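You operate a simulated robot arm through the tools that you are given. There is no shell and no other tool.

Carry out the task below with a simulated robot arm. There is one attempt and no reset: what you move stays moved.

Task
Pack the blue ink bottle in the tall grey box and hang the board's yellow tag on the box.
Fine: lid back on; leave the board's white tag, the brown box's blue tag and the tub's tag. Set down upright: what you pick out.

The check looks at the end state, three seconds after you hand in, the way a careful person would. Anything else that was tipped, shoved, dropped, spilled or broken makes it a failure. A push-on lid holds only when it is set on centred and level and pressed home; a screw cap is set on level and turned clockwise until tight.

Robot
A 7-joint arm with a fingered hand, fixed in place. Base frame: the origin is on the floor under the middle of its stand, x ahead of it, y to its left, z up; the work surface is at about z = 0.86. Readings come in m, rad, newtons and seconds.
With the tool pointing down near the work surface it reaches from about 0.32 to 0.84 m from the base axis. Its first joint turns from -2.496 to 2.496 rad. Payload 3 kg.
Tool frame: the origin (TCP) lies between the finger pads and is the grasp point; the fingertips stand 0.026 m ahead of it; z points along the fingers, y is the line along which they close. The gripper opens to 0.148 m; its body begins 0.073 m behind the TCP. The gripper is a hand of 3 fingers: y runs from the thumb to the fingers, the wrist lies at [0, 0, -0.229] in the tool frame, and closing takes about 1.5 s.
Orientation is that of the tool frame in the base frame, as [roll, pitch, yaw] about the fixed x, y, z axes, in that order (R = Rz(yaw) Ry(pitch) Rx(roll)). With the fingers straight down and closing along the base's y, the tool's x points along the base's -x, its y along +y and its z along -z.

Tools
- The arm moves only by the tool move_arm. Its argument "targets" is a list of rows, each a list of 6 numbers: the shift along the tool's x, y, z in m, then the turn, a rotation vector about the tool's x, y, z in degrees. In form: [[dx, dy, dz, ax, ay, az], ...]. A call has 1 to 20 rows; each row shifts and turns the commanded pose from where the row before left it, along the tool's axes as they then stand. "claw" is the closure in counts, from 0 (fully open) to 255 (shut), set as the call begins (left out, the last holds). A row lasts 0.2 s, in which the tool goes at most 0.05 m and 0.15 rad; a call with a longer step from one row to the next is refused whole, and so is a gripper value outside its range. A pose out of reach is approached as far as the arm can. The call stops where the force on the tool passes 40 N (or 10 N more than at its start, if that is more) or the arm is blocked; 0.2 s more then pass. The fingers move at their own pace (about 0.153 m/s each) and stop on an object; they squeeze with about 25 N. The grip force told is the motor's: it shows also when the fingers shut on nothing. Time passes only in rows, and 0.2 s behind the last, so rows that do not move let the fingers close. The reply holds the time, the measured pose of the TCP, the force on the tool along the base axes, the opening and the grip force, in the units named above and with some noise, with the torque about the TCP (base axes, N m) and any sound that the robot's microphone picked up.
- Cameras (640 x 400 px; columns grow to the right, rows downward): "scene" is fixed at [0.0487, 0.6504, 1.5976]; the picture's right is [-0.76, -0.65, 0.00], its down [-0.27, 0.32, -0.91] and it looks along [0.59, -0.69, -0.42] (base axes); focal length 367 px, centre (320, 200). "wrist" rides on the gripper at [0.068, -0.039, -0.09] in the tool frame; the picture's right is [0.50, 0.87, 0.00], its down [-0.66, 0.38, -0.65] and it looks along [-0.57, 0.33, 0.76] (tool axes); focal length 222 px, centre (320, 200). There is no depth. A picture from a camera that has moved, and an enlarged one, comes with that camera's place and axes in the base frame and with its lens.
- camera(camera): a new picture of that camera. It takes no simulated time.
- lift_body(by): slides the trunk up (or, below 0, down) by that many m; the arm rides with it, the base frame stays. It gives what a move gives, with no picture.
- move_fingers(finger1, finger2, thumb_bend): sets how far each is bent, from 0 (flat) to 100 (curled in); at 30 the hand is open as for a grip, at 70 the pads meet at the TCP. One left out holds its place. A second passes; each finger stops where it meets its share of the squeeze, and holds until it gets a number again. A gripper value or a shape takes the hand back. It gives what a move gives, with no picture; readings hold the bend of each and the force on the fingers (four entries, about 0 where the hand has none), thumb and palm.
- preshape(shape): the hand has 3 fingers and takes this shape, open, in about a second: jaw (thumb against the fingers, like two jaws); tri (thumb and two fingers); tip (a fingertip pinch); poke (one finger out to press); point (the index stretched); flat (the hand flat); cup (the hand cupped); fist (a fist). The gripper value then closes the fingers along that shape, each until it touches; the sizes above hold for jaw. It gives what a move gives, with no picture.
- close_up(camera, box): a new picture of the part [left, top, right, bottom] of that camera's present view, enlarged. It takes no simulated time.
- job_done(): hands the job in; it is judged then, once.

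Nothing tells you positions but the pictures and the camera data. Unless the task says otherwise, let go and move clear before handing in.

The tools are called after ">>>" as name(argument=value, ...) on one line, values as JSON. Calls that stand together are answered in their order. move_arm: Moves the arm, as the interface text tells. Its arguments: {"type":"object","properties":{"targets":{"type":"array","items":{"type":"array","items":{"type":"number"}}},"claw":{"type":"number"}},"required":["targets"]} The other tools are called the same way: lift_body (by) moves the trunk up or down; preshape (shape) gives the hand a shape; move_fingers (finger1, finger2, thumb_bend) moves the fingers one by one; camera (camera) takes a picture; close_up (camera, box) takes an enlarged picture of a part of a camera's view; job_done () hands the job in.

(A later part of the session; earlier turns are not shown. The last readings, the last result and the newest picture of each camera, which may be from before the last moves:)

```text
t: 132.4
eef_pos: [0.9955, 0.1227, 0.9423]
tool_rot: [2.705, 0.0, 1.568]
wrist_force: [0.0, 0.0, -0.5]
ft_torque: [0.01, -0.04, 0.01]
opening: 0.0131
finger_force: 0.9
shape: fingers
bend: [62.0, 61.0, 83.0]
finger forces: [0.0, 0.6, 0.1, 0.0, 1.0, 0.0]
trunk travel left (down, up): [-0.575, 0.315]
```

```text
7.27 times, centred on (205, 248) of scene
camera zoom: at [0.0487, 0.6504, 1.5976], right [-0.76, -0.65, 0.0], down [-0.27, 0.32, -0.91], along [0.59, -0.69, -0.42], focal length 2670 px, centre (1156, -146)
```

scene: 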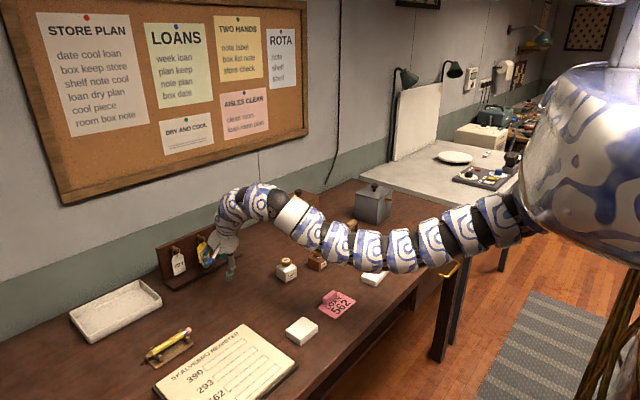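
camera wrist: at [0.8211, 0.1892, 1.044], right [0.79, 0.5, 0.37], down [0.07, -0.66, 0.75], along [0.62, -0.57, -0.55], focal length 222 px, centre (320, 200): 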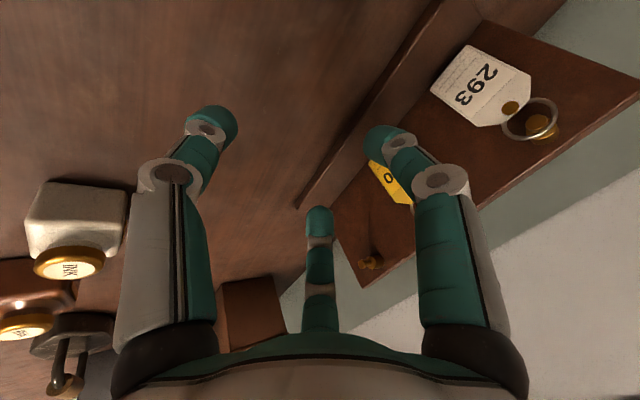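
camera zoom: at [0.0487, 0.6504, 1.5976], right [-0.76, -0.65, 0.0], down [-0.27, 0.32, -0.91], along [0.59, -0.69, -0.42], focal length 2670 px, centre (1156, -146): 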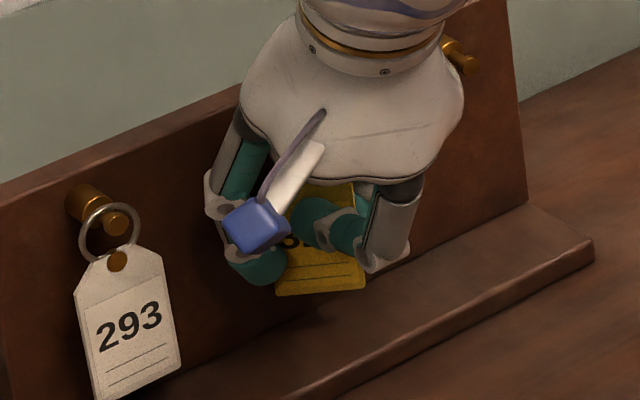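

The tag got twisted because one finger slipped past its edge. I'll reopen, let it hang straight again, and back up to where both fingers met the edges squarely.

>>> move_fingers(finger1=53, finger2=53, thumb_bend=60)

>>> move_arm(targets=[[0, -0.0054, -0.0025, 0, 0, 0], [0, 0, 0, 0, 0, 0], [0, 0, 0, 0, 0, 0]])

>>> close_up(camera="wrist", box=[220, 60, 460, 240])

>>> close_up(camera="scene", box=[170, 220, 240, 275])

```text
t: 133.4
eef_pos: [0.9956, 0.1227, 0.9424]
tool_rot: [2.706, 0.0, 1.57]
wrist_force: [-0.8, 0.4, -0.2]
ft_torque: [-0.02, -0.02, -0.03]
opening: 0.0405
finger_force: 0.2
shape: fingers
bend: [53.0, 53.0, 60.0]
finger forces: [0.1, 0.1, 0.1, 0.1, 0.0, 0.0]
trunk travel left (down, up): [-0.575, 0.315]
```

```text
t: 134.2
eef_pos: [0.9906, 0.123, 0.9433]
tool_rot: [2.704, -0.001, 1.569]
wrist_force: [0.0, 0.0, 0.1]
ft_torque: [0.01, 0.01, 0.02]
opening: 0.0411
finger_force: 0.1
shape: fingers
bend: [53.0, 53.0, 60.0]
finger forces: [0.0, 0.0, 0.1, 0.0, 0.0, 0.0]
trunk travel left (down, up): [-0.575, 0.315]
```

```text
2.22 times, centred on (340, 150) of wrist
camera zoom: at [0.9169, 0.1895, 1.008], right [0.79, 0.5, 0.37], down [0.07, -0.66, 0.75], along [0.62, -0.57, -0.55], focal length 494 px, centre (276, 311)
```

zoom: 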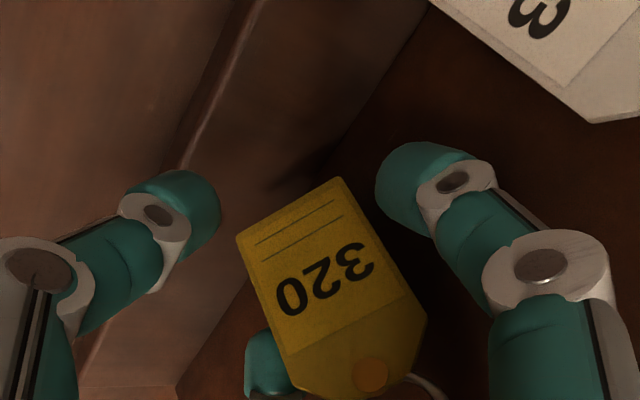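

```text
7.27 times, centred on (205, 248) of scene
camera zoom: at [0.0487, 0.6504, 1.5976], right [-0.76, -0.65, 0.0], down [-0.27, 0.32, -0.91], along [0.59, -0.69, -0.42], focal length 2670 px, centre (1156, -146)
```

zoom: 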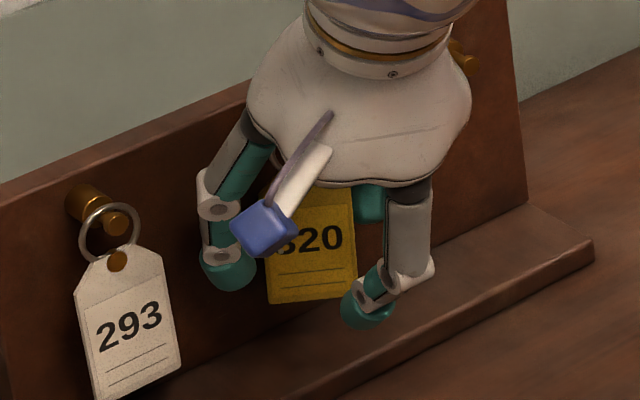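

The second finger is still behind the tag's edge and holding it turned. I'll open that finger wider so the tag can swing back.

>>> move_fingers(finger1=50, finger2=47, thumb_bend=55)

>>> close_up(camera="wrist", box=[220, 60, 460, 240])

>>> close_up(camera="scene", box=[170, 220, 240, 275])

```text
t: 135.2
eef_pos: [0.9885, 0.1217, 0.9437]
tool_rot: [2.706, -0.002, 1.569]
wrist_force: [0.2, -0.5, 1.2]
ft_torque: [0.02, 0.01, -0.02]
opening: 0.0535
finger_force: 0.1
shape: fingers
bend: [50.0, 47.0, 55.0]
finger forces: [0.1, 0.0, 0.1, 0.1, 0.1, 0.0]
trunk travel left (down, up): [-0.575, 0.315]
```

```text
2.22 times, centred on (340, 150) of wrist
camera zoom: at [0.9168, 0.1895, 1.0077], right [0.79, 0.5, 0.37], down [0.07, -0.66, 0.75], along [0.62, -0.57, -0.55], focal length 494 px, centre (276, 311)
```

zoom: 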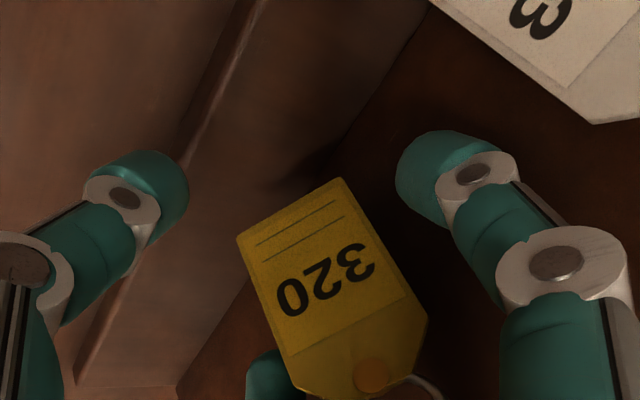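

```text
7.27 times, centred on (205, 248) of scene
camera zoom: at [0.0487, 0.6504, 1.5976], right [-0.76, -0.65, 0.0], down [-0.27, 0.32, -0.91], along [0.59, -0.69, -0.42], focal length 2670 px, centre (1156, -146)
```

zoom: 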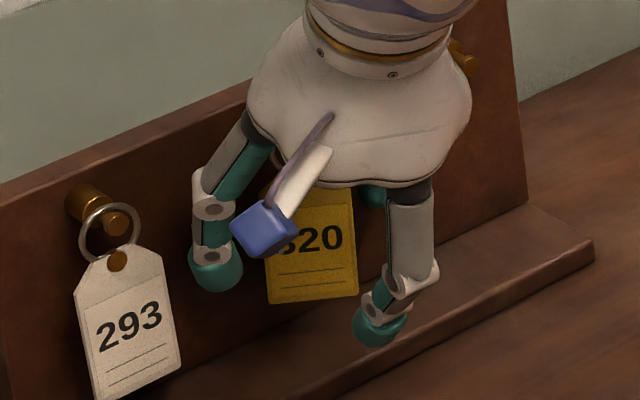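

The tag hangs free but turned about 35°. I'll shift the hand sideways and use the thumb to nudge its forward edge gently back to flat.

>>> move_fingers(finger1=47, finger2=47, thumb_bend=66)

>>> move_arm(targets=[[-0.007, 0, 0, 0, 0, 0], [-0.007, 0, 0, 0, 0, 0], [0, 0, 0, 0, 0, 0]])

>>> move_fingers(thumb_bend=80)

>>> close_up(camera="wrist", box=[220, 60, 460, 240])

>>> close_up(camera="scene", box=[170, 220, 240, 275])

```text
t: 136.2
eef_pos: [0.9905, 0.1219, 0.943]
tool_rot: [2.705, 0.0, 1.57]
wrist_force: [-0.5, 0.5, -0.3]
ft_torque: [0.0, -0.02, -0.04]
opening: 0.0441
finger_force: 0.0
shape: fingers
bend: [47.0, 47.0, 66.0]
finger forces: [0.1, 0.0, 0.1, 0.1, 0.0, 0.0]
trunk travel left (down, up): [-0.575, 0.315]
```

```text
t: 137.0
eef_pos: [0.99, 0.1074, 0.9418]
tool_rot: [2.706, 0.001, 1.57]
wrist_force: [-0.3, 0.5, 0.0]
ft_torque: [-0.01, -0.02, 0.01]
opening: 0.044
finger_force: 0.0
shape: fingers
bend: [47.0, 47.0, 66.0]
finger forces: [0.1, 0.0, 0.0, 0.1, 0.1, 0.0]
trunk travel left (down, up): [-0.575, 0.315]
```

```text
t: 138.0
eef_pos: [0.9899, 0.1075, 0.9437]
tool_rot: [2.706, -0.002, 1.569]
wrist_force: [0.7, -0.4, -0.2]
ft_torque: [-0.04, -0.01, -0.01]
opening: 0.035
finger_force: 0.1
shape: fingers
bend: [47.0, 47.0, 80.0]
finger forces: [0.1, 0.0, 0.0, 0.1, 0.0, 0.1]
trunk travel left (down, up): [-0.575, 0.315]
```

```text
2.22 times, centred on (340, 150) of wrist
camera zoom: at [0.9171, 0.1755, 1.0077], right [0.79, 0.5, 0.37], down [0.07, -0.66, 0.75], along [0.61, -0.57, -0.55], focal length 494 px, centre (276, 311)
```

zoom: 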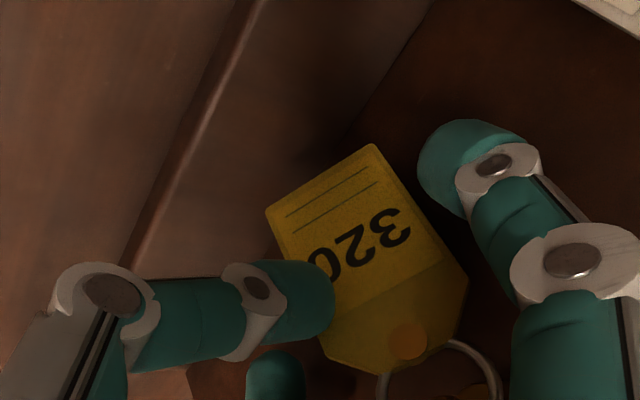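

```text
7.27 times, centred on (205, 248) of scene
camera zoom: at [0.0487, 0.6504, 1.5976], right [-0.76, -0.65, 0.0], down [-0.27, 0.32, -0.91], along [0.59, -0.69, -0.42], focal length 2670 px, centre (1156, -146)
```

zoom: 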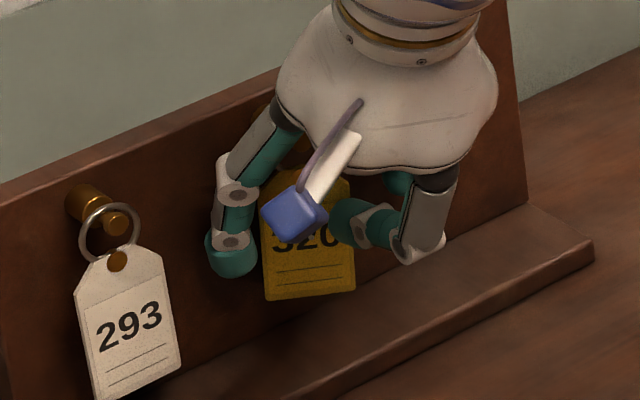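

The thumb is now in front of the tag's forward edge. I'll press it gently.

>>> move_fingers(thumb_bend=85)

>>> close_up(camera="scene", box=[170, 220, 240, 275])

>>> move_fingers(thumb_bend=89)

>>> close_up(camera="wrist", box=[220, 60, 460, 240])

>>> close_up(camera="scene", box=[170, 220, 240, 275])

```text
t: 139.0
eef_pos: [0.9896, 0.1082, 0.944]
tool_rot: [2.705, -0.001, 1.568]
wrist_force: [1.3, 0.6, 0.0]
ft_torque: [0.03, 0.0, 0.01]
opening: 0.0364
finger_force: 0.0
shape: fingers
bend: [47.0, 47.0, 85.0]
finger forces: [0.0, 0.0, 0.1, 0.0, 0.0, 0.0]
trunk travel left (down, up): [-0.575, 0.315]
```

```text
7.27 times, centred on (205, 248) of scene
camera zoom: at [0.0487, 0.6504, 1.5976], right [-0.76, -0.65, 0.0], down [-0.27, 0.32, -0.91], along [0.59, -0.69, -0.42], focal length 2670 px, centre (1156, -146)
```

zoom: 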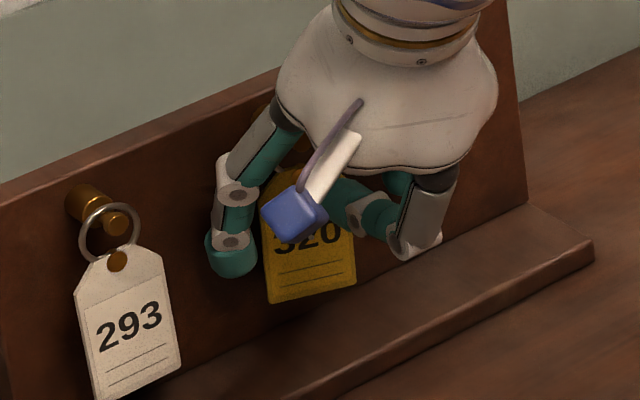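

```text
t: 140.0
eef_pos: [0.9897, 0.1087, 0.9431]
tool_rot: [2.707, -0.002, 1.571]
wrist_force: [-0.3, 0.5, 0.5]
ft_torque: [-0.01, 0.03, -0.04]
opening: 0.0392
finger_force: 0.1
shape: fingers
bend: [47.0, 47.0, 89.0]
finger forces: [0.1, 0.0, 0.0, 0.0, 0.0, 0.1]
trunk travel left (down, up): [-0.575, 0.315]
```

```text
2.22 times, centred on (340, 150) of wrist
camera zoom: at [0.9171, 0.1755, 1.0077], right [0.79, 0.5, 0.37], down [0.07, -0.66, 0.75], along [0.61, -0.57, -0.55], focal length 494 px, centre (276, 311)
```

zoom: 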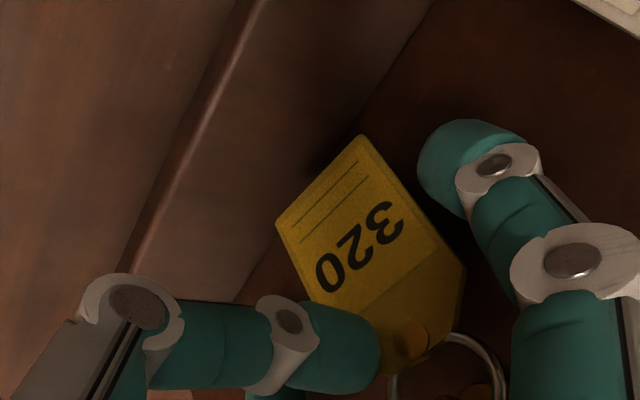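

```text
7.27 times, centred on (205, 248) of scene
camera zoom: at [0.0487, 0.6504, 1.5976], right [-0.76, -0.65, 0.0], down [-0.27, 0.32, -0.91], along [0.59, -0.69, -0.42], focal length 2670 px, centre (1156, -146)
```

zoom: 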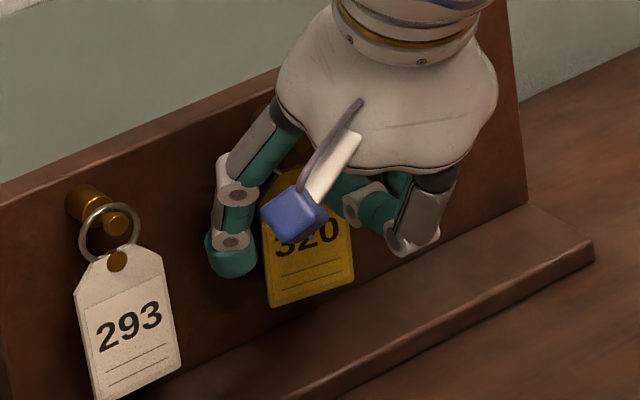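

The tag is turning back (about 14° left). I'll lower the thumb a little and push the hand forward a few millimetres to finish.

>>> move_fingers(thumb_bend=84)

>>> move_arm(targets=[[-0.002, 0.0036, 0.0017, 0, 0, 0], [0, 0.0036, 0.0017, 0, 0, 0], [0, 0, 0, 0, 0, 0]])

>>> close_up(camera="wrist", box=[220, 60, 460, 240])

>>> close_up(camera="scene", box=[170, 220, 240, 275])

```text
t: 141.0
eef_pos: [0.9893, 0.1076, 0.9431]
tool_rot: [2.706, 0.0, 1.569]
wrist_force: [0.8, 0.0, 0.2]
ft_torque: [0.02, 0.02, -0.02]
opening: 0.0362
finger_force: 0.2
shape: fingers
bend: [47.0, 47.0, 84.0]
finger forces: [0.0, 0.1, 0.0, 0.0, 0.0, 0.0]
trunk travel left (down, up): [-0.575, 0.315]
```

```text
t: 141.8
eef_pos: [0.9971, 0.1072, 0.9441]
tool_rot: [2.705, -0.001, 1.569]
wrist_force: [-2.7, 1.2, 0.8]
ft_torque: [0.0, 0.01, 0.0]
opening: 0.0358
finger_force: 0.9
shape: fingers
bend: [48.0, 47.0, 84.0]
finger forces: [0.9, 0.9, 0.0, 0.0, 0.1, 0.1]
trunk travel left (down, up): [-0.575, 0.315]
```

```text
2.22 times, centred on (340, 150) of wrist
camera zoom: at [0.925, 0.1739, 1.0081], right [0.79, 0.5, 0.37], down [0.07, -0.66, 0.75], along [0.62, -0.57, -0.55], focal length 494 px, centre (276, 311)
```

zoom: 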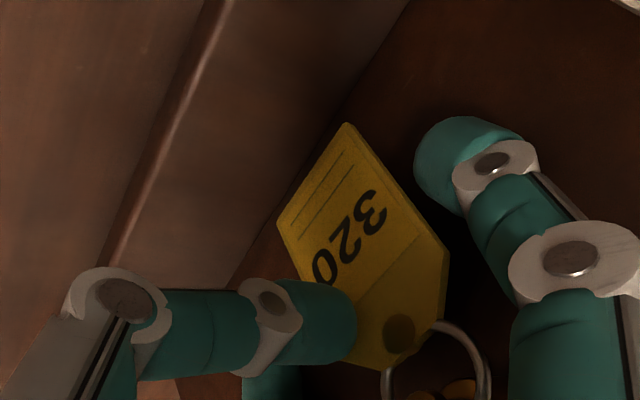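

```text
7.27 times, centred on (205, 248) of scene
camera zoom: at [0.0487, 0.6504, 1.5976], right [-0.76, -0.65, 0.0], down [-0.27, 0.32, -0.91], along [0.59, -0.69, -0.42], focal length 2670 px, centre (1156, -146)
```

zoom: 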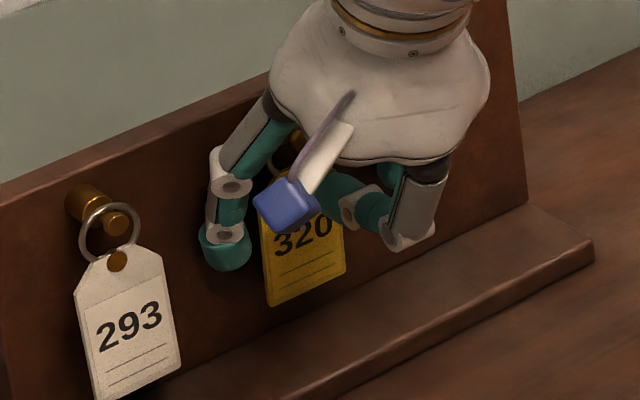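

The tag is nearly flat again; the fingertips just brushed the board with under 1 N. I'll back off, recentre, and redo the edge grip at the right depth.

>>> move_arm(targets=[[0, -0.0068, -0.0032, 0, 0, 0], [0, 0, 0, 0, 0, 0]])

>>> move_fingers(finger1=50, finger2=50, thumb_bend=62)

>>> move_arm(targets=[[0.007, 0, 0, 0, 0, 0], [0.0075, 0, 0, 0, 0, 0], [0, 0, 0, 0, 0, 0]])

>>> close_up(camera="wrist", box=[220, 60, 460, 240])

>>> close_up(camera="scene", box=[170, 220, 240, 275])

```text
t: 142.4
eef_pos: [0.9919, 0.1051, 0.9426]
tool_rot: [2.707, -0.002, 1.569]
wrist_force: [-0.4, -0.6, 0.2]
ft_torque: [0.01, -0.02, -0.06]
opening: 0.0362
finger_force: 0.1
shape: fingers
bend: [47.0, 47.0, 84.0]
finger forces: [0.0, 0.0, 0.0, 0.0, 0.0, 0.0]
trunk travel left (down, up): [-0.575, 0.315]
```

```text
t: 143.4
eef_pos: [0.9911, 0.1066, 0.943]
tool_rot: [2.704, -0.002, 1.569]
wrist_force: [-1.4, -0.5, 0.5]
ft_torque: [-0.05, 0.02, 0.0]
opening: 0.0442
finger_force: 0.1
shape: fingers
bend: [50.0, 50.0, 62.0]
finger forces: [0.1, 0.1, 0.1, 0.0, 0.0, 0.1]
trunk travel left (down, up): [-0.575, 0.315]
```

```text
t: 144.2
eef_pos: [0.9912, 0.1204, 0.9438]
tool_rot: [2.704, -0.003, 1.57]
wrist_force: [-0.1, -0.9, -0.9]
ft_torque: [-0.01, 0.02, -0.04]
opening: 0.0441
finger_force: 0.1
shape: fingers
bend: [50.0, 50.0, 62.0]
finger forces: [0.0, 0.0, 0.0, 0.0, 0.1, 0.0]
trunk travel left (down, up): [-0.575, 0.315]
```

```text
2.22 times, centred on (340, 150) of wrist
camera zoom: at [0.9184, 0.1879, 1.0084], right [0.79, 0.5, 0.37], down [0.06, -0.66, 0.75], along [0.62, -0.57, -0.55], focal length 494 px, centre (276, 311)
```

zoom: 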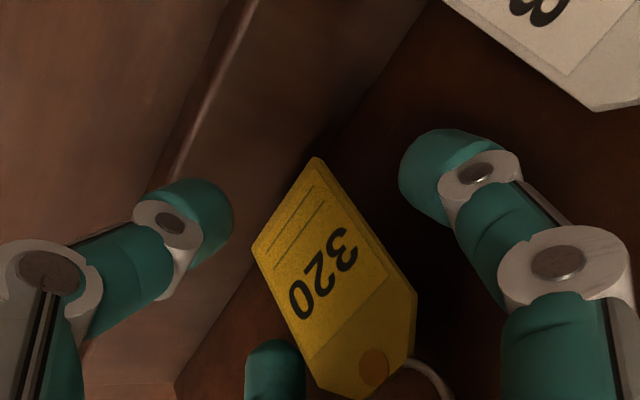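

```text
7.27 times, centred on (205, 248) of scene
camera zoom: at [0.0487, 0.6504, 1.5976], right [-0.76, -0.65, 0.0], down [-0.27, 0.32, -0.91], along [0.59, -0.69, -0.42], focal length 2670 px, centre (1156, -146)
```

zoom: 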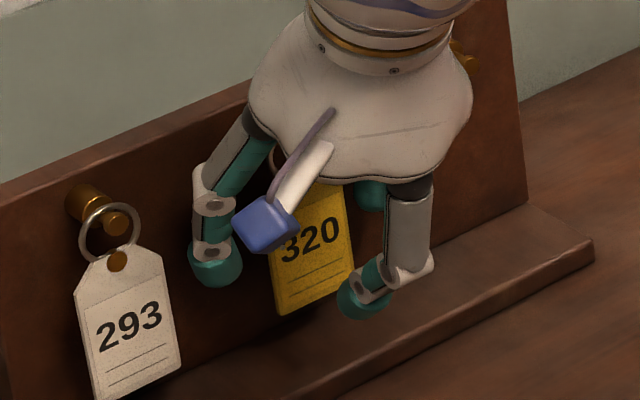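

The tag hangs flat and the hand is recentred. I'll set the depth slightly shallower and close both fingers onto its edges.

>>> move_arm(targets=[[0.001, -0.0014, -0.0006, 0, 0, 0], [0, 0, 0, 0, 0, 0]])

>>> move_fingers(finger1=57, finger2=57, thumb_bend=70)

>>> move_fingers(finger1=60, finger2=60)

>>> close_up(camera="wrist", box=[220, 60, 460, 240])

>>> close_up(camera="scene", box=[170, 220, 240, 275])

```text
t: 144.8
eef_pos: [0.9897, 0.1208, 0.9437]
tool_rot: [2.704, -0.001, 1.57]
wrist_force: [-0.7, 0.3, -0.3]
ft_torque: [0.01, 0.0, 0.01]
opening: 0.044
finger_force: 0.2
shape: fingers
bend: [50.0, 50.0, 62.0]
finger forces: [0.0, 0.0, 0.0, 0.0, 0.0, 0.0]
trunk travel left (down, up): [-0.575, 0.315]
```

```text
t: 145.8
eef_pos: [0.9885, 0.1205, 0.9444]
tool_rot: [2.705, -0.004, 1.569]
wrist_force: [0.3, -0.1, -1.0]
ft_torque: [-0.04, -0.03, 0.0]
opening: 0.0241
finger_force: 0.1
shape: fingers
bend: [56.0, 56.0, 70.0]
finger forces: [0.0, 0.0, 0.0, 0.0, 0.1, 0.0]
trunk travel left (down, up): [-0.575, 0.315]
```

```text
t: 146.8
eef_pos: [0.9888, 0.1215, 0.9438]
tool_rot: [2.706, -0.002, 1.569]
wrist_force: [0.4, -0.1, 0.8]
ft_torque: [0.0, -0.01, -0.02]
opening: 0.0163
finger_force: 0.1
shape: fingers
bend: [60.0, 60.0, 70.0]
finger forces: [0.0, 0.1, 0.0, 0.1, 0.0, 0.0]
trunk travel left (down, up): [-0.575, 0.315]
```

```text
2.22 times, centred on (340, 150) of wrist
camera zoom: at [0.916, 0.1889, 1.008], right [0.79, 0.5, 0.37], down [0.07, -0.66, 0.75], along [0.61, -0.57, -0.55], focal length 494 px, centre (276, 311)
```

zoom: 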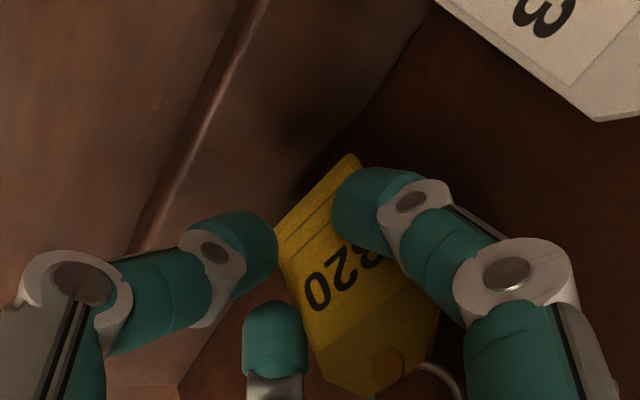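

```text
7.27 times, centred on (205, 248) of scene
camera zoom: at [0.0487, 0.6504, 1.5976], right [-0.76, -0.65, 0.0], down [-0.27, 0.32, -0.91], along [0.59, -0.69, -0.42], focal length 2670 px, centre (1156, -146)
```

zoom: 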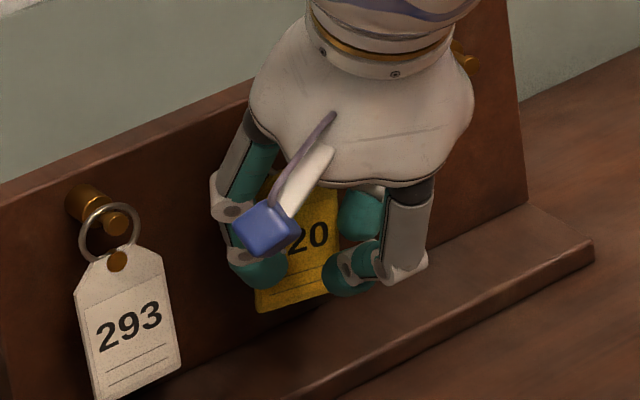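

This time the fingers slipped in front of the edges, so the depth window is only a few millimetres. I'll open, let the tag settle, and re-measure its position before trying again.

>>> move_fingers(finger1=50, finger2=50, thumb_bend=60)

>>> move_arm(targets=[[0, 0, 0, 0, 0, 0], [0, 0, 0, 0, 0, 0], [0, 0, 0, 0, 0, 0]])

>>> close_up(camera="wrist", box=[220, 60, 460, 240])

>>> close_up(camera="scene", box=[170, 220, 240, 275])

```text
t: 147.8
eef_pos: [0.9892, 0.1222, 0.9431]
tool_rot: [2.705, -0.002, 1.569]
wrist_force: [0.7, -0.2, 0.2]
ft_torque: [-0.03, 0.0, 0.02]
opening: 0.0459
finger_force: 0.1
shape: fingers
bend: [50.0, 50.0, 60.0]
finger forces: [0.0, 0.0, 0.0, 0.0, 0.1, 0.0]
trunk travel left (down, up): [-0.575, 0.315]
```

```text
t: 148.6
eef_pos: [0.9891, 0.1221, 0.9428]
tool_rot: [2.707, -0.002, 1.57]
wrist_force: [-0.3, 0.3, 0.3]
ft_torque: [0.03, 0.03, 0.03]
opening: 0.0462
finger_force: 0.0
shape: fingers
bend: [50.0, 50.0, 60.0]
finger forces: [0.0, 0.1, 0.0, 0.0, 0.0, 0.0]
trunk travel left (down, up): [-0.575, 0.315]
```

```text
2.22 times, centred on (340, 150) of wrist
camera zoom: at [0.916, 0.1889, 1.008], right [0.79, 0.5, 0.37], down [0.07, -0.66, 0.75], along [0.61, -0.57, -0.55], focal length 494 px, centre (276, 311)
```

zoom: 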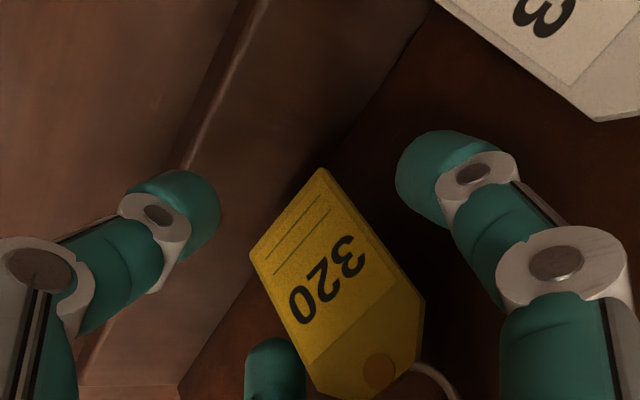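

```text
7.27 times, centred on (205, 248) of scene
camera zoom: at [0.0487, 0.6504, 1.5976], right [-0.76, -0.65, 0.0], down [-0.27, 0.32, -0.91], along [0.59, -0.69, -0.42], focal length 2670 px, centre (1156, -146)
```

zoom: 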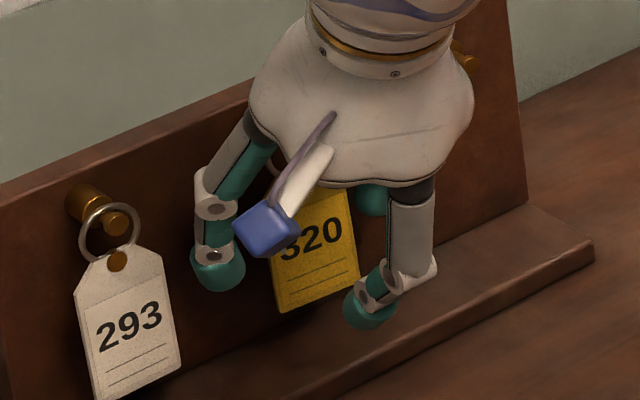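

The tag now hangs turned by about 10°. I'll turn the hand by the same angle so both fingers meet the edges together, and set the depth accordingly.

>>> move_arm(targets=[[0, 0, 0, 0, -2.11, 4.53], [0, 0, 0, 0, -2.11, 4.53], [0.0033, 0.0015, 0.0007, 0, 0, 0], [0, 0, 0, 0, 0, 0]])

>>> close_up(camera="wrist", box=[220, 60, 460, 240])

>>> close_up(camera="scene", box=[170, 220, 240, 275])

```text
t: 149.6
eef_pos: [0.991, 0.1248, 0.9433]
tool_rot: [2.704, -0.002, 1.393]
wrist_force: [0.8, 0.0, 0.3]
ft_torque: [0.01, 0.02, 0.0]
opening: 0.0462
finger_force: 0.1
shape: fingers
bend: [50.0, 50.0, 60.0]
finger forces: [0.1, 0.0, 0.0, 0.0, 0.0, 0.0]
trunk travel left (down, up): [-0.575, 0.315]
```

```text
2.22 times, centred on (340, 150) of wrist
camera zoom: at [0.9311, 0.2037, 1.0075], right [0.86, 0.35, 0.37], down [-0.05, -0.66, 0.75], along [0.51, -0.66, -0.55], focal length 494 px, centre (276, 311)
```

zoom: 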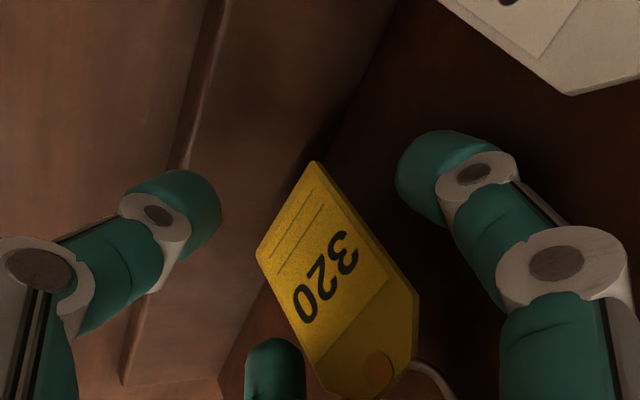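

```text
7.27 times, centred on (205, 248) of scene
camera zoom: at [0.0487, 0.6504, 1.5976], right [-0.76, -0.65, 0.0], down [-0.27, 0.32, -0.91], along [0.59, -0.69, -0.42], focal length 2670 px, centre (1156, -146)
```

zoom: 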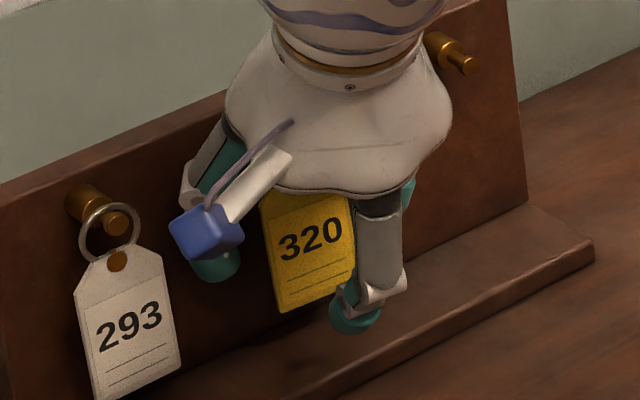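

The geometry now matches: plate centre at (1.018, 0.120) turned about 9°. I'll go 2 mm deeper and close the fingers on its edges.

>>> move_arm(targets=[[0.0003, 0.0018, 0.0008, 0, 0, 0], [0, 0, 0, 0, 0, 0]])

>>> move_fingers(finger1=57, finger2=57, thumb_bend=66)

>>> move_fingers(finger1=59, finger2=59)

>>> close_up(camera="wrist", box=[220, 60, 460, 240])

>>> close_up(camera="scene", box=[170, 220, 240, 275])

```text
t: 150.2
eef_pos: [0.992, 0.1238, 0.9426]
tool_rot: [2.705, -0.002, 1.393]
wrist_force: [0.4, -0.7, -0.1]
ft_torque: [0.03, -0.03, -0.01]
opening: 0.0461
finger_force: 0.0
shape: fingers
bend: [50.0, 50.0, 60.0]
finger forces: [0.0, 0.0, 0.0, 0.0, 0.2, 0.0]
trunk travel left (down, up): [-0.575, 0.315]
```

```text
t: 151.2
eef_pos: [0.9924, 0.1248, 0.9433]
tool_rot: [2.706, -0.002, 1.395]
wrist_force: [0.5, -0.1, 0.5]
ft_torque: [-0.01, 0.02, 0.02]
opening: 0.0283
finger_force: 0.1
shape: fingers
bend: [56.0, 56.0, 66.0]
finger forces: [0.1, 0.0, 0.1, 0.0, 0.1, 0.1]
trunk travel left (down, up): [-0.575, 0.315]
```

```text
t: 152.2
eef_pos: [0.9922, 0.1247, 0.9439]
tool_rot: [2.705, -0.001, 1.395]
wrist_force: [0.0, 0.0, -0.1]
ft_torque: [0.01, -0.01, -0.01]
opening: 0.025
finger_force: 1.0
shape: fingers
bend: [57.0, 57.0, 66.0]
finger forces: [1.3, 1.3, 0.0, 0.0, 0.0, 0.1]
trunk travel left (down, up): [-0.575, 0.315]
```

```text
2.22 times, centred on (340, 150) of wrist
camera zoom: at [0.9328, 0.2036, 1.0078], right [0.86, 0.35, 0.37], down [-0.05, -0.66, 0.75], along [0.51, -0.66, -0.55], focal length 494 px, centre (276, 311)
```

zoom: 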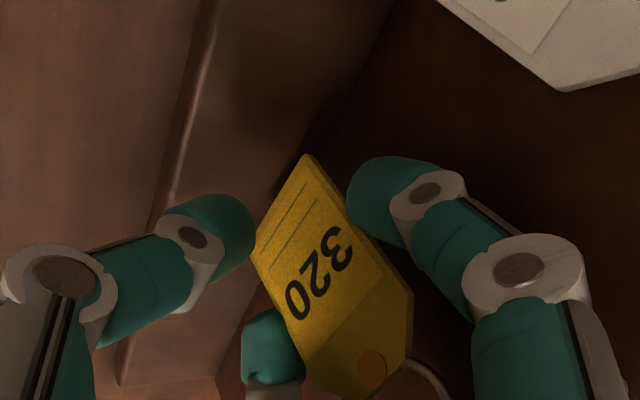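

```text
7.27 times, centred on (205, 248) of scene
camera zoom: at [0.0487, 0.6504, 1.5976], right [-0.76, -0.65, 0.0], down [-0.27, 0.32, -0.91], along [0.59, -0.69, -0.42], focal length 2670 px, centre (1156, -146)
```

zoom: 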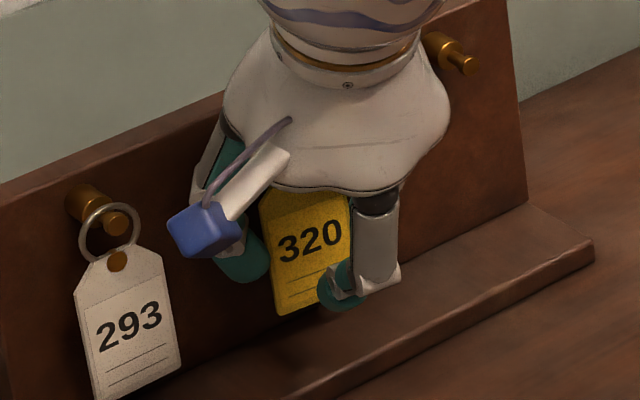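

Both fingers now hold the edges evenly at 1.3 N. I'll increase the squeeze in steps and watch that it stays balanced.

>>> move_fingers(finger1=63, finger2=63)

>>> move_fingers(finger1=68, finger2=68)

>>> close_up(camera="wrist", box=[220, 60, 460, 240])

>>> close_up(camera="scene", box=[170, 220, 240, 275])

```text
t: 153.2
eef_pos: [0.9933, 0.1248, 0.9427]
tool_rot: [2.705, -0.002, 1.393]
wrist_force: [0.7, 0.1, 1.3]
ft_torque: [-0.03, -0.04, 0.01]
opening: 0.0228
finger_force: 4.8
shape: fingers
bend: [58.0, 58.0, 66.0]
finger forces: [4.1, 4.2, 0.0, 0.1, 0.0, 0.0]
trunk travel left (down, up): [-0.575, 0.315]
```

```text
t: 154.2
eef_pos: [0.9932, 0.1251, 0.9447]
tool_rot: [2.704, -0.003, 1.394]
wrist_force: [0.1, 0.0, 3.9]
ft_torque: [-0.03, -0.07, -0.04]
opening: 0.0205
finger_force: 7.5
shape: fingers
bend: [60.0, 59.0, 66.0]
finger forces: [8.0, 8.0, 0.0, 0.0, 0.1, 0.0]
trunk travel left (down, up): [-0.575, 0.315]
```

```text
2.22 times, centred on (340, 150) of wrist
camera zoom: at [0.9327, 0.2036, 1.0082], right [0.86, 0.35, 0.37], down [-0.05, -0.66, 0.75], along [0.51, -0.66, -0.55], focal length 494 px, centre (276, 311)
```

zoom: 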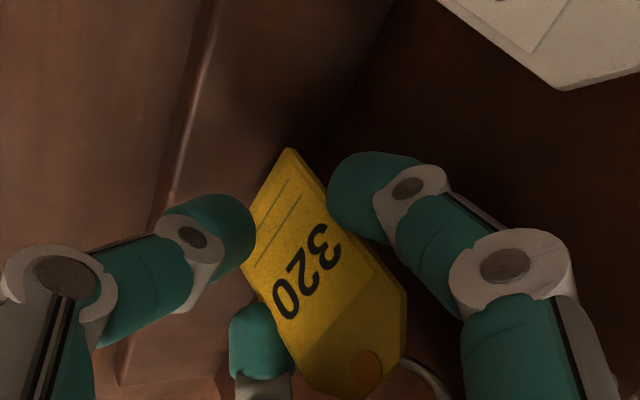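

```text
7.27 times, centred on (205, 248) of scene
camera zoom: at [0.0487, 0.6504, 1.5976], right [-0.76, -0.65, 0.0], down [-0.27, 0.32, -0.91], along [0.59, -0.69, -0.42], focal length 2670 px, centre (1156, -146)
```

zoom: 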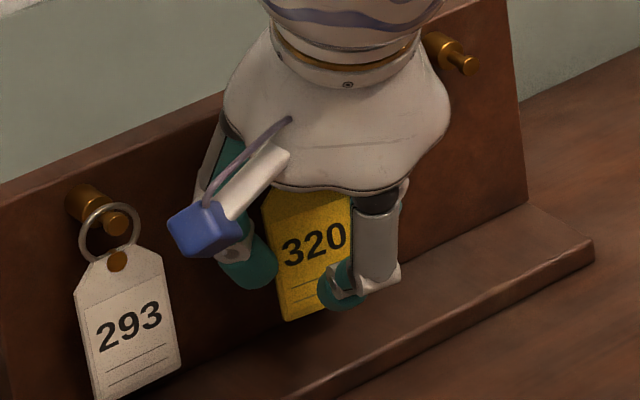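

The grip is firm at 8 N per side and still even; the ring is now slightly taut on the peg. I'll raise the hand in small steps to centre the ring around the pin.

>>> move_arm(targets=[[0, 0.0011, -0.0023, 0, 0, 0], [0, 0, 0, 0, 0, 0]])

>>> move_arm(targets=[[0, 0.0013, -0.0027, 0, 0, 0], [0, 0.0013, -0.0027, 0, 0, 0], [0, 0, 0, 0, 0, 0]])

>>> close_up(camera="wrist", box=[300, 160, 440, 250])

>>> close_up(camera="scene", box=[170, 220, 240, 275])

```text
t: 154.8
eef_pos: [0.9921, 0.125, 0.9462]
tool_rot: [2.705, -0.002, 1.394]
wrist_force: [1.5, 0.3, 0.8]
ft_torque: [-0.01, 0.02, 0.01]
opening: 0.0197
finger_force: 8.3
shape: fingers
bend: [60.0, 60.0, 66.0]
finger forces: [7.8, 7.7, 0.0, 0.0, 0.0, 0.1]
trunk travel left (down, up): [-0.575, 0.315]
```

```text
t: 155.6
eef_pos: [0.9924, 0.1251, 0.9514]
tool_rot: [2.705, 0.001, 1.395]
wrist_force: [-0.2, -0.1, -0.4]
ft_torque: [-0.03, -0.03, -0.02]
opening: 0.0199
finger_force: 7.5
shape: fingers
bend: [60.0, 60.0, 66.0]
finger forces: [7.8, 7.8, 0.0, 0.0, 0.1, 0.0]
trunk travel left (down, up): [-0.575, 0.315]
```

```text
4.44 times, centred on (370, 205) of wrist
camera zoom: at [0.9331, 0.2036, 1.0162], right [0.86, 0.35, 0.37], down [-0.05, -0.66, 0.75], along [0.51, -0.66, -0.55], focal length 987 px, centre (98, 178)
```

zoom: 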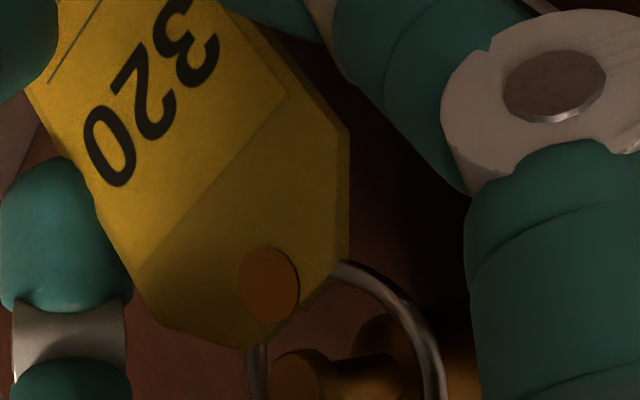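

```text
7.27 times, centred on (205, 248) of scene
camera zoom: at [0.0487, 0.6504, 1.5976], right [-0.76, -0.65, 0.0], down [-0.27, 0.32, -0.91], along [0.59, -0.69, -0.42], focal length 2670 px, centre (1156, -146)
```

zoom: 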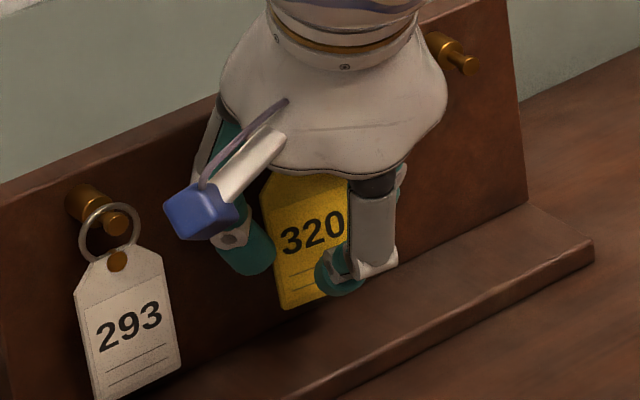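

The tag moves with the hand and the ring is slack. I'll look at how the pin sits in the ring.

>>> close_up(camera="wrist", box=[320, 190, 430, 270])

```text
5.00 times, centred on (375, 230) of wrist
camera zoom: at [0.9331, 0.2036, 1.0162], right [0.86, 0.35, 0.37], down [-0.05, -0.66, 0.75], along [0.51, -0.66, -0.55], focal length 1111 px, centre (45, 50)
```

zoom: 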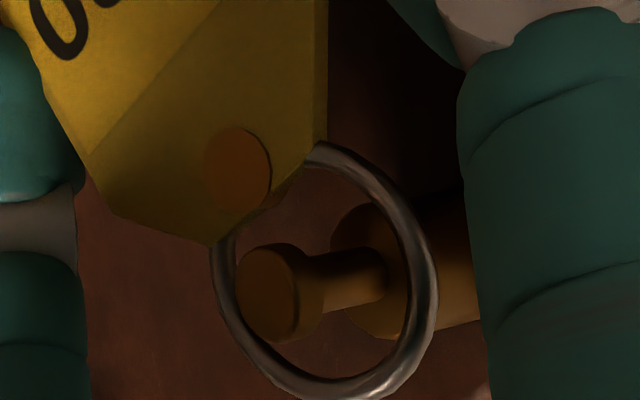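

The pin passes nicely through the middle of the ring. I'll pull straight back off the peg in small steps.

>>> move_arm(targets=[[-0.0009, -0.0045, -0.0021, 0, 0, 0], [-0.0009, -0.0045, -0.0021, 0, 0, 0], [0, 0, 0, 0, 0, 0]])

>>> close_up(camera="wrist", box=[320, 190, 430, 270])

```text
t: 156.4
eef_pos: [0.985, 0.1249, 0.9522]
tool_rot: [2.705, -0.001, 1.394]
wrist_force: [0.0, 0.2, -0.6]
ft_torque: [-0.03, 0.0, 0.03]
opening: 0.0201
finger_force: 8.0
shape: fingers
bend: [60.0, 60.0, 66.0]
finger forces: [7.8, 7.8, 0.0, 0.1, 0.1, 0.0]
trunk travel left (down, up): [-0.575, 0.315]
```

```text
5.00 times, centred on (375, 230) of wrist
camera zoom: at [0.9234, 0.2026, 1.0163], right [0.86, 0.35, 0.37], down [-0.05, -0.66, 0.75], along [0.51, -0.67, -0.55], focal length 1111 px, centre (45, 50)
```

zoom: 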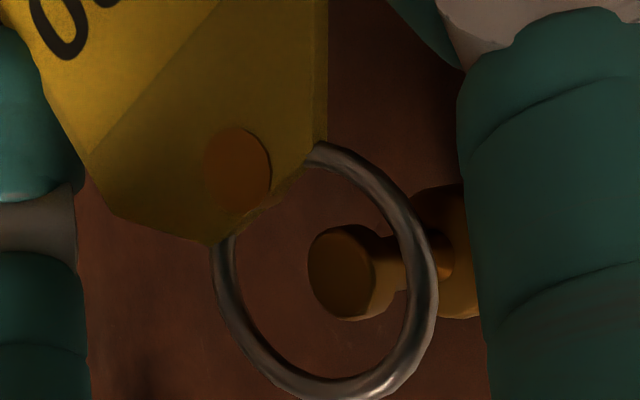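

The head is passing cleanly through the ring. I'll continue to pull back.

>>> move_arm(targets=[[-0.0009, -0.0045, -0.0021, 0, 0, 0], [-0.0009, -0.0045, -0.0021, 0, 0, 0], [-0.0017, -0.0089, -0.0042, 0, 0, 0], [0, 0, 0, 0, 0, 0]])

>>> close_up(camera="wrist", box=[320, 190, 430, 270])

>>> close_up(camera="scene", box=[170, 220, 240, 275])

```text
t: 157.4
eef_pos: [0.963, 0.1242, 0.9527]
tool_rot: [2.705, -0.003, 1.393]
wrist_force: [-0.3, 0.4, -0.4]
ft_torque: [0.01, 0.01, -0.02]
opening: 0.0197
finger_force: 7.9
shape: fingers
bend: [60.0, 60.0, 66.0]
finger forces: [7.9, 7.8, 0.0, 0.0, 0.0, 0.0]
trunk travel left (down, up): [-0.575, 0.315]
```

```text
5.00 times, centred on (375, 230) of wrist
camera zoom: at [0.9032, 0.2034, 1.0172], right [0.86, 0.35, 0.37], down [-0.05, -0.66, 0.75], along [0.51, -0.66, -0.55], focal length 1111 px, centre (45, 50)
```

zoom: 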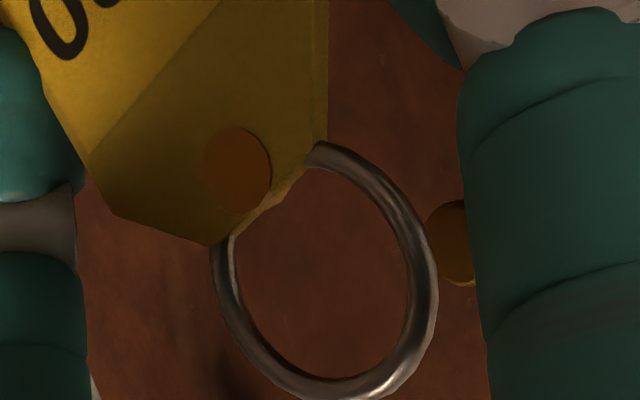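

```text
7.27 times, centred on (205, 248) of scene
camera zoom: at [0.0487, 0.6504, 1.5976], right [-0.76, -0.65, 0.0], down [-0.27, 0.32, -0.91], along [0.59, -0.69, -0.42], focal length 2670 px, centre (1156, -146)
```

zoom: 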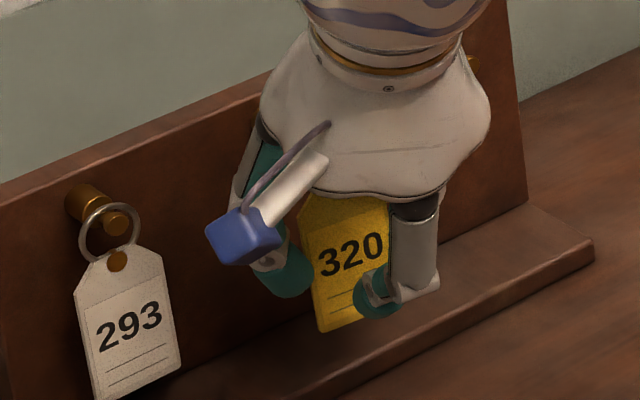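

The tag is off its peg and held firmly, with the ring about 3.6 cm above the grip point. I'll back away from the board and raise the trunk for the transfer.

>>> move_arm(targets=[[-0.0052, -0.0268, -0.0125, 0, 0, 0], [-0.0052, -0.0268, -0.0125, 0, 0, 0], [0, 0, 0, 0, 0, 0]])

>>> lift_body(by=0.15)

>>> camera(camera="scene")

>>> camera(camera="wrist")

```text
t: 158.2
eef_pos: [0.9035, 0.1251, 0.9523]
tool_rot: [2.708, -0.001, 1.395]
wrist_force: [-0.8, 0.0, -0.3]
ft_torque: [0.0, 0.0, 0.01]
opening: 0.0197
finger_force: 8.1
shape: fingers
bend: [60.0, 60.0, 66.0]
finger forces: [7.8, 7.7, 0.0, 0.0, 0.0, 0.0]
trunk travel left (down, up): [-0.575, 0.315]
```

```text
t: 160.0
eef_pos: [0.9039, 0.1248, 1.1021]
tool_rot: [2.706, 0.0, 1.394]
wrist_force: [-0.4, -0.1, -0.4]
ft_torque: [0.03, 0.03, 0.01]
opening: 0.0195
finger_force: 7.9
shape: fingers
bend: [60.0, 60.0, 66.0]
finger forces: [7.9, 7.8, 0.0, 0.0, 0.1, 0.1]
trunk travel left (down, up): [-0.725, 0.165]
```

```text
taken
```

scene: 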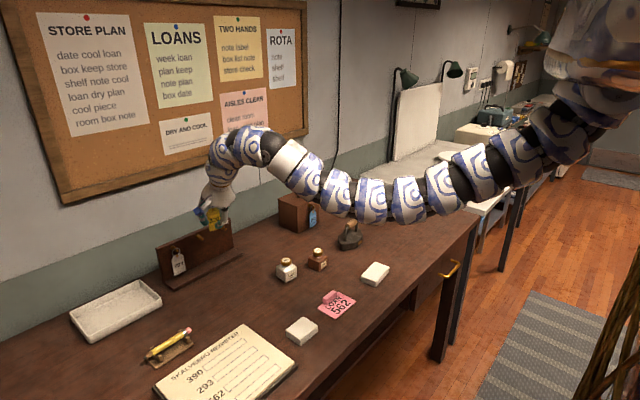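

```text
taken
camera wrist: at [0.8442, 0.2034, 1.1664], right [0.86, 0.35, 0.37], down [-0.05, -0.66, 0.75], along [0.51, -0.66, -0.55], focal length 222 px, centre (320, 200)
```

wrist: 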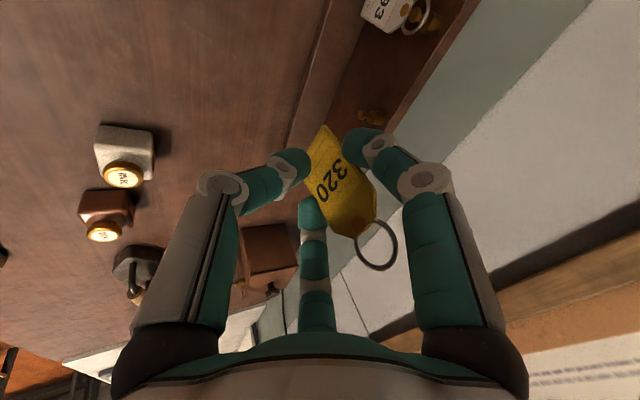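

The tag is secure in the hand. I'll carry it across at a safe height to in front of the grey box, then turn to face its peg.

>>> move_arm(targets=[[-0.04394, -0.00727, -0.00339, 0, 0, 0], [-0.04394, -0.00727, -0.00339, 0, 0, 0], [-0.04394, -0.00727, -0.00339, 0, 0, 0], [-0.04394, -0.00727, -0.00339, 0, 0, 0], [-0.04394, -0.00727, -0.00339, 0, 0, 0], [-0.04394, -0.00727, -0.00339, 0, 0, 0], [-0.04394, -0.00727, -0.00339, 0, 0, 0], [-0.04394, -0.00727, -0.00339, 0, 0, 0], [-0.04394, -0.00727, -0.00339, 0, 0, 0], [-0.04394, -0.00727, -0.00339, 0, 0, 0], [-0.04394, -0.00727, -0.00339, 0, 0, 0], [-0.04394, -0.00727, -0.00339, 0, 0, 0], [-0.04394, -0.00727, -0.00339, 0, 0, 0], [-0.04394, -0.00727, -0.00339, 0, 0, 0], [-0.04394, -0.00727, -0.00339, 0, 0, 0], [-0.04394, -0.00727, -0.00339, 0, 0, 0], [-0.04394, -0.00727, -0.00339, 0, 0, 0], [0, 0, 0, 0, 3.25, -6.98], [0, 0, 0, 0, 3.25, -6.98], [0, 0, 0, 0, 0, 0]])

>>> camera(camera="scene")

>>> camera(camera="wrist")

```text
t: 164.2
eef_pos: [0.6478, -0.5885, 1.0869]
tool_rot: [2.704, 0.004, 1.661]
wrist_force: [0.3, -0.4, 0.8]
ft_torque: [0.02, 0.02, -0.02]
opening: 0.0197
finger_force: 8.2
shape: fingers
bend: [60.0, 60.0, 66.0]
finger forces: [7.8, 7.8, 0.0, 0.0, 0.0, 0.0]
out of reach, approached as far as the arm can: row 19
trunk travel left (down, up): [-0.725, 0.165]
```

```text
taken
```

scene: 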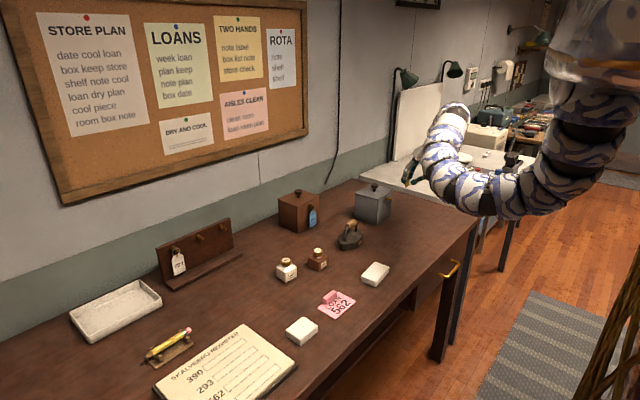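

```text
taken
camera wrist: at [0.5688, -0.5288, 1.1509], right [0.74, 0.57, 0.37], down [0.12, -0.64, 0.75], along [0.67, -0.51, -0.55], focal length 222 px, centre (320, 200)
```

wrist: 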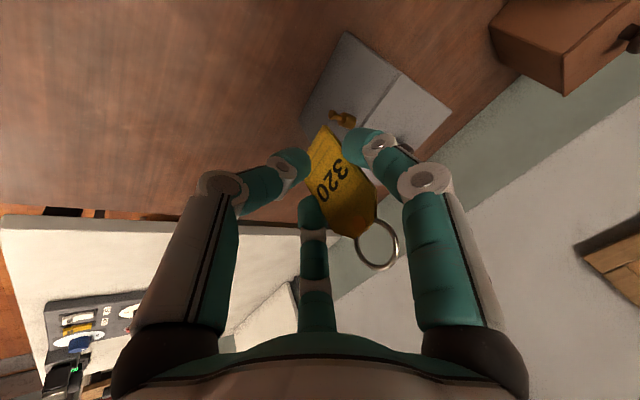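

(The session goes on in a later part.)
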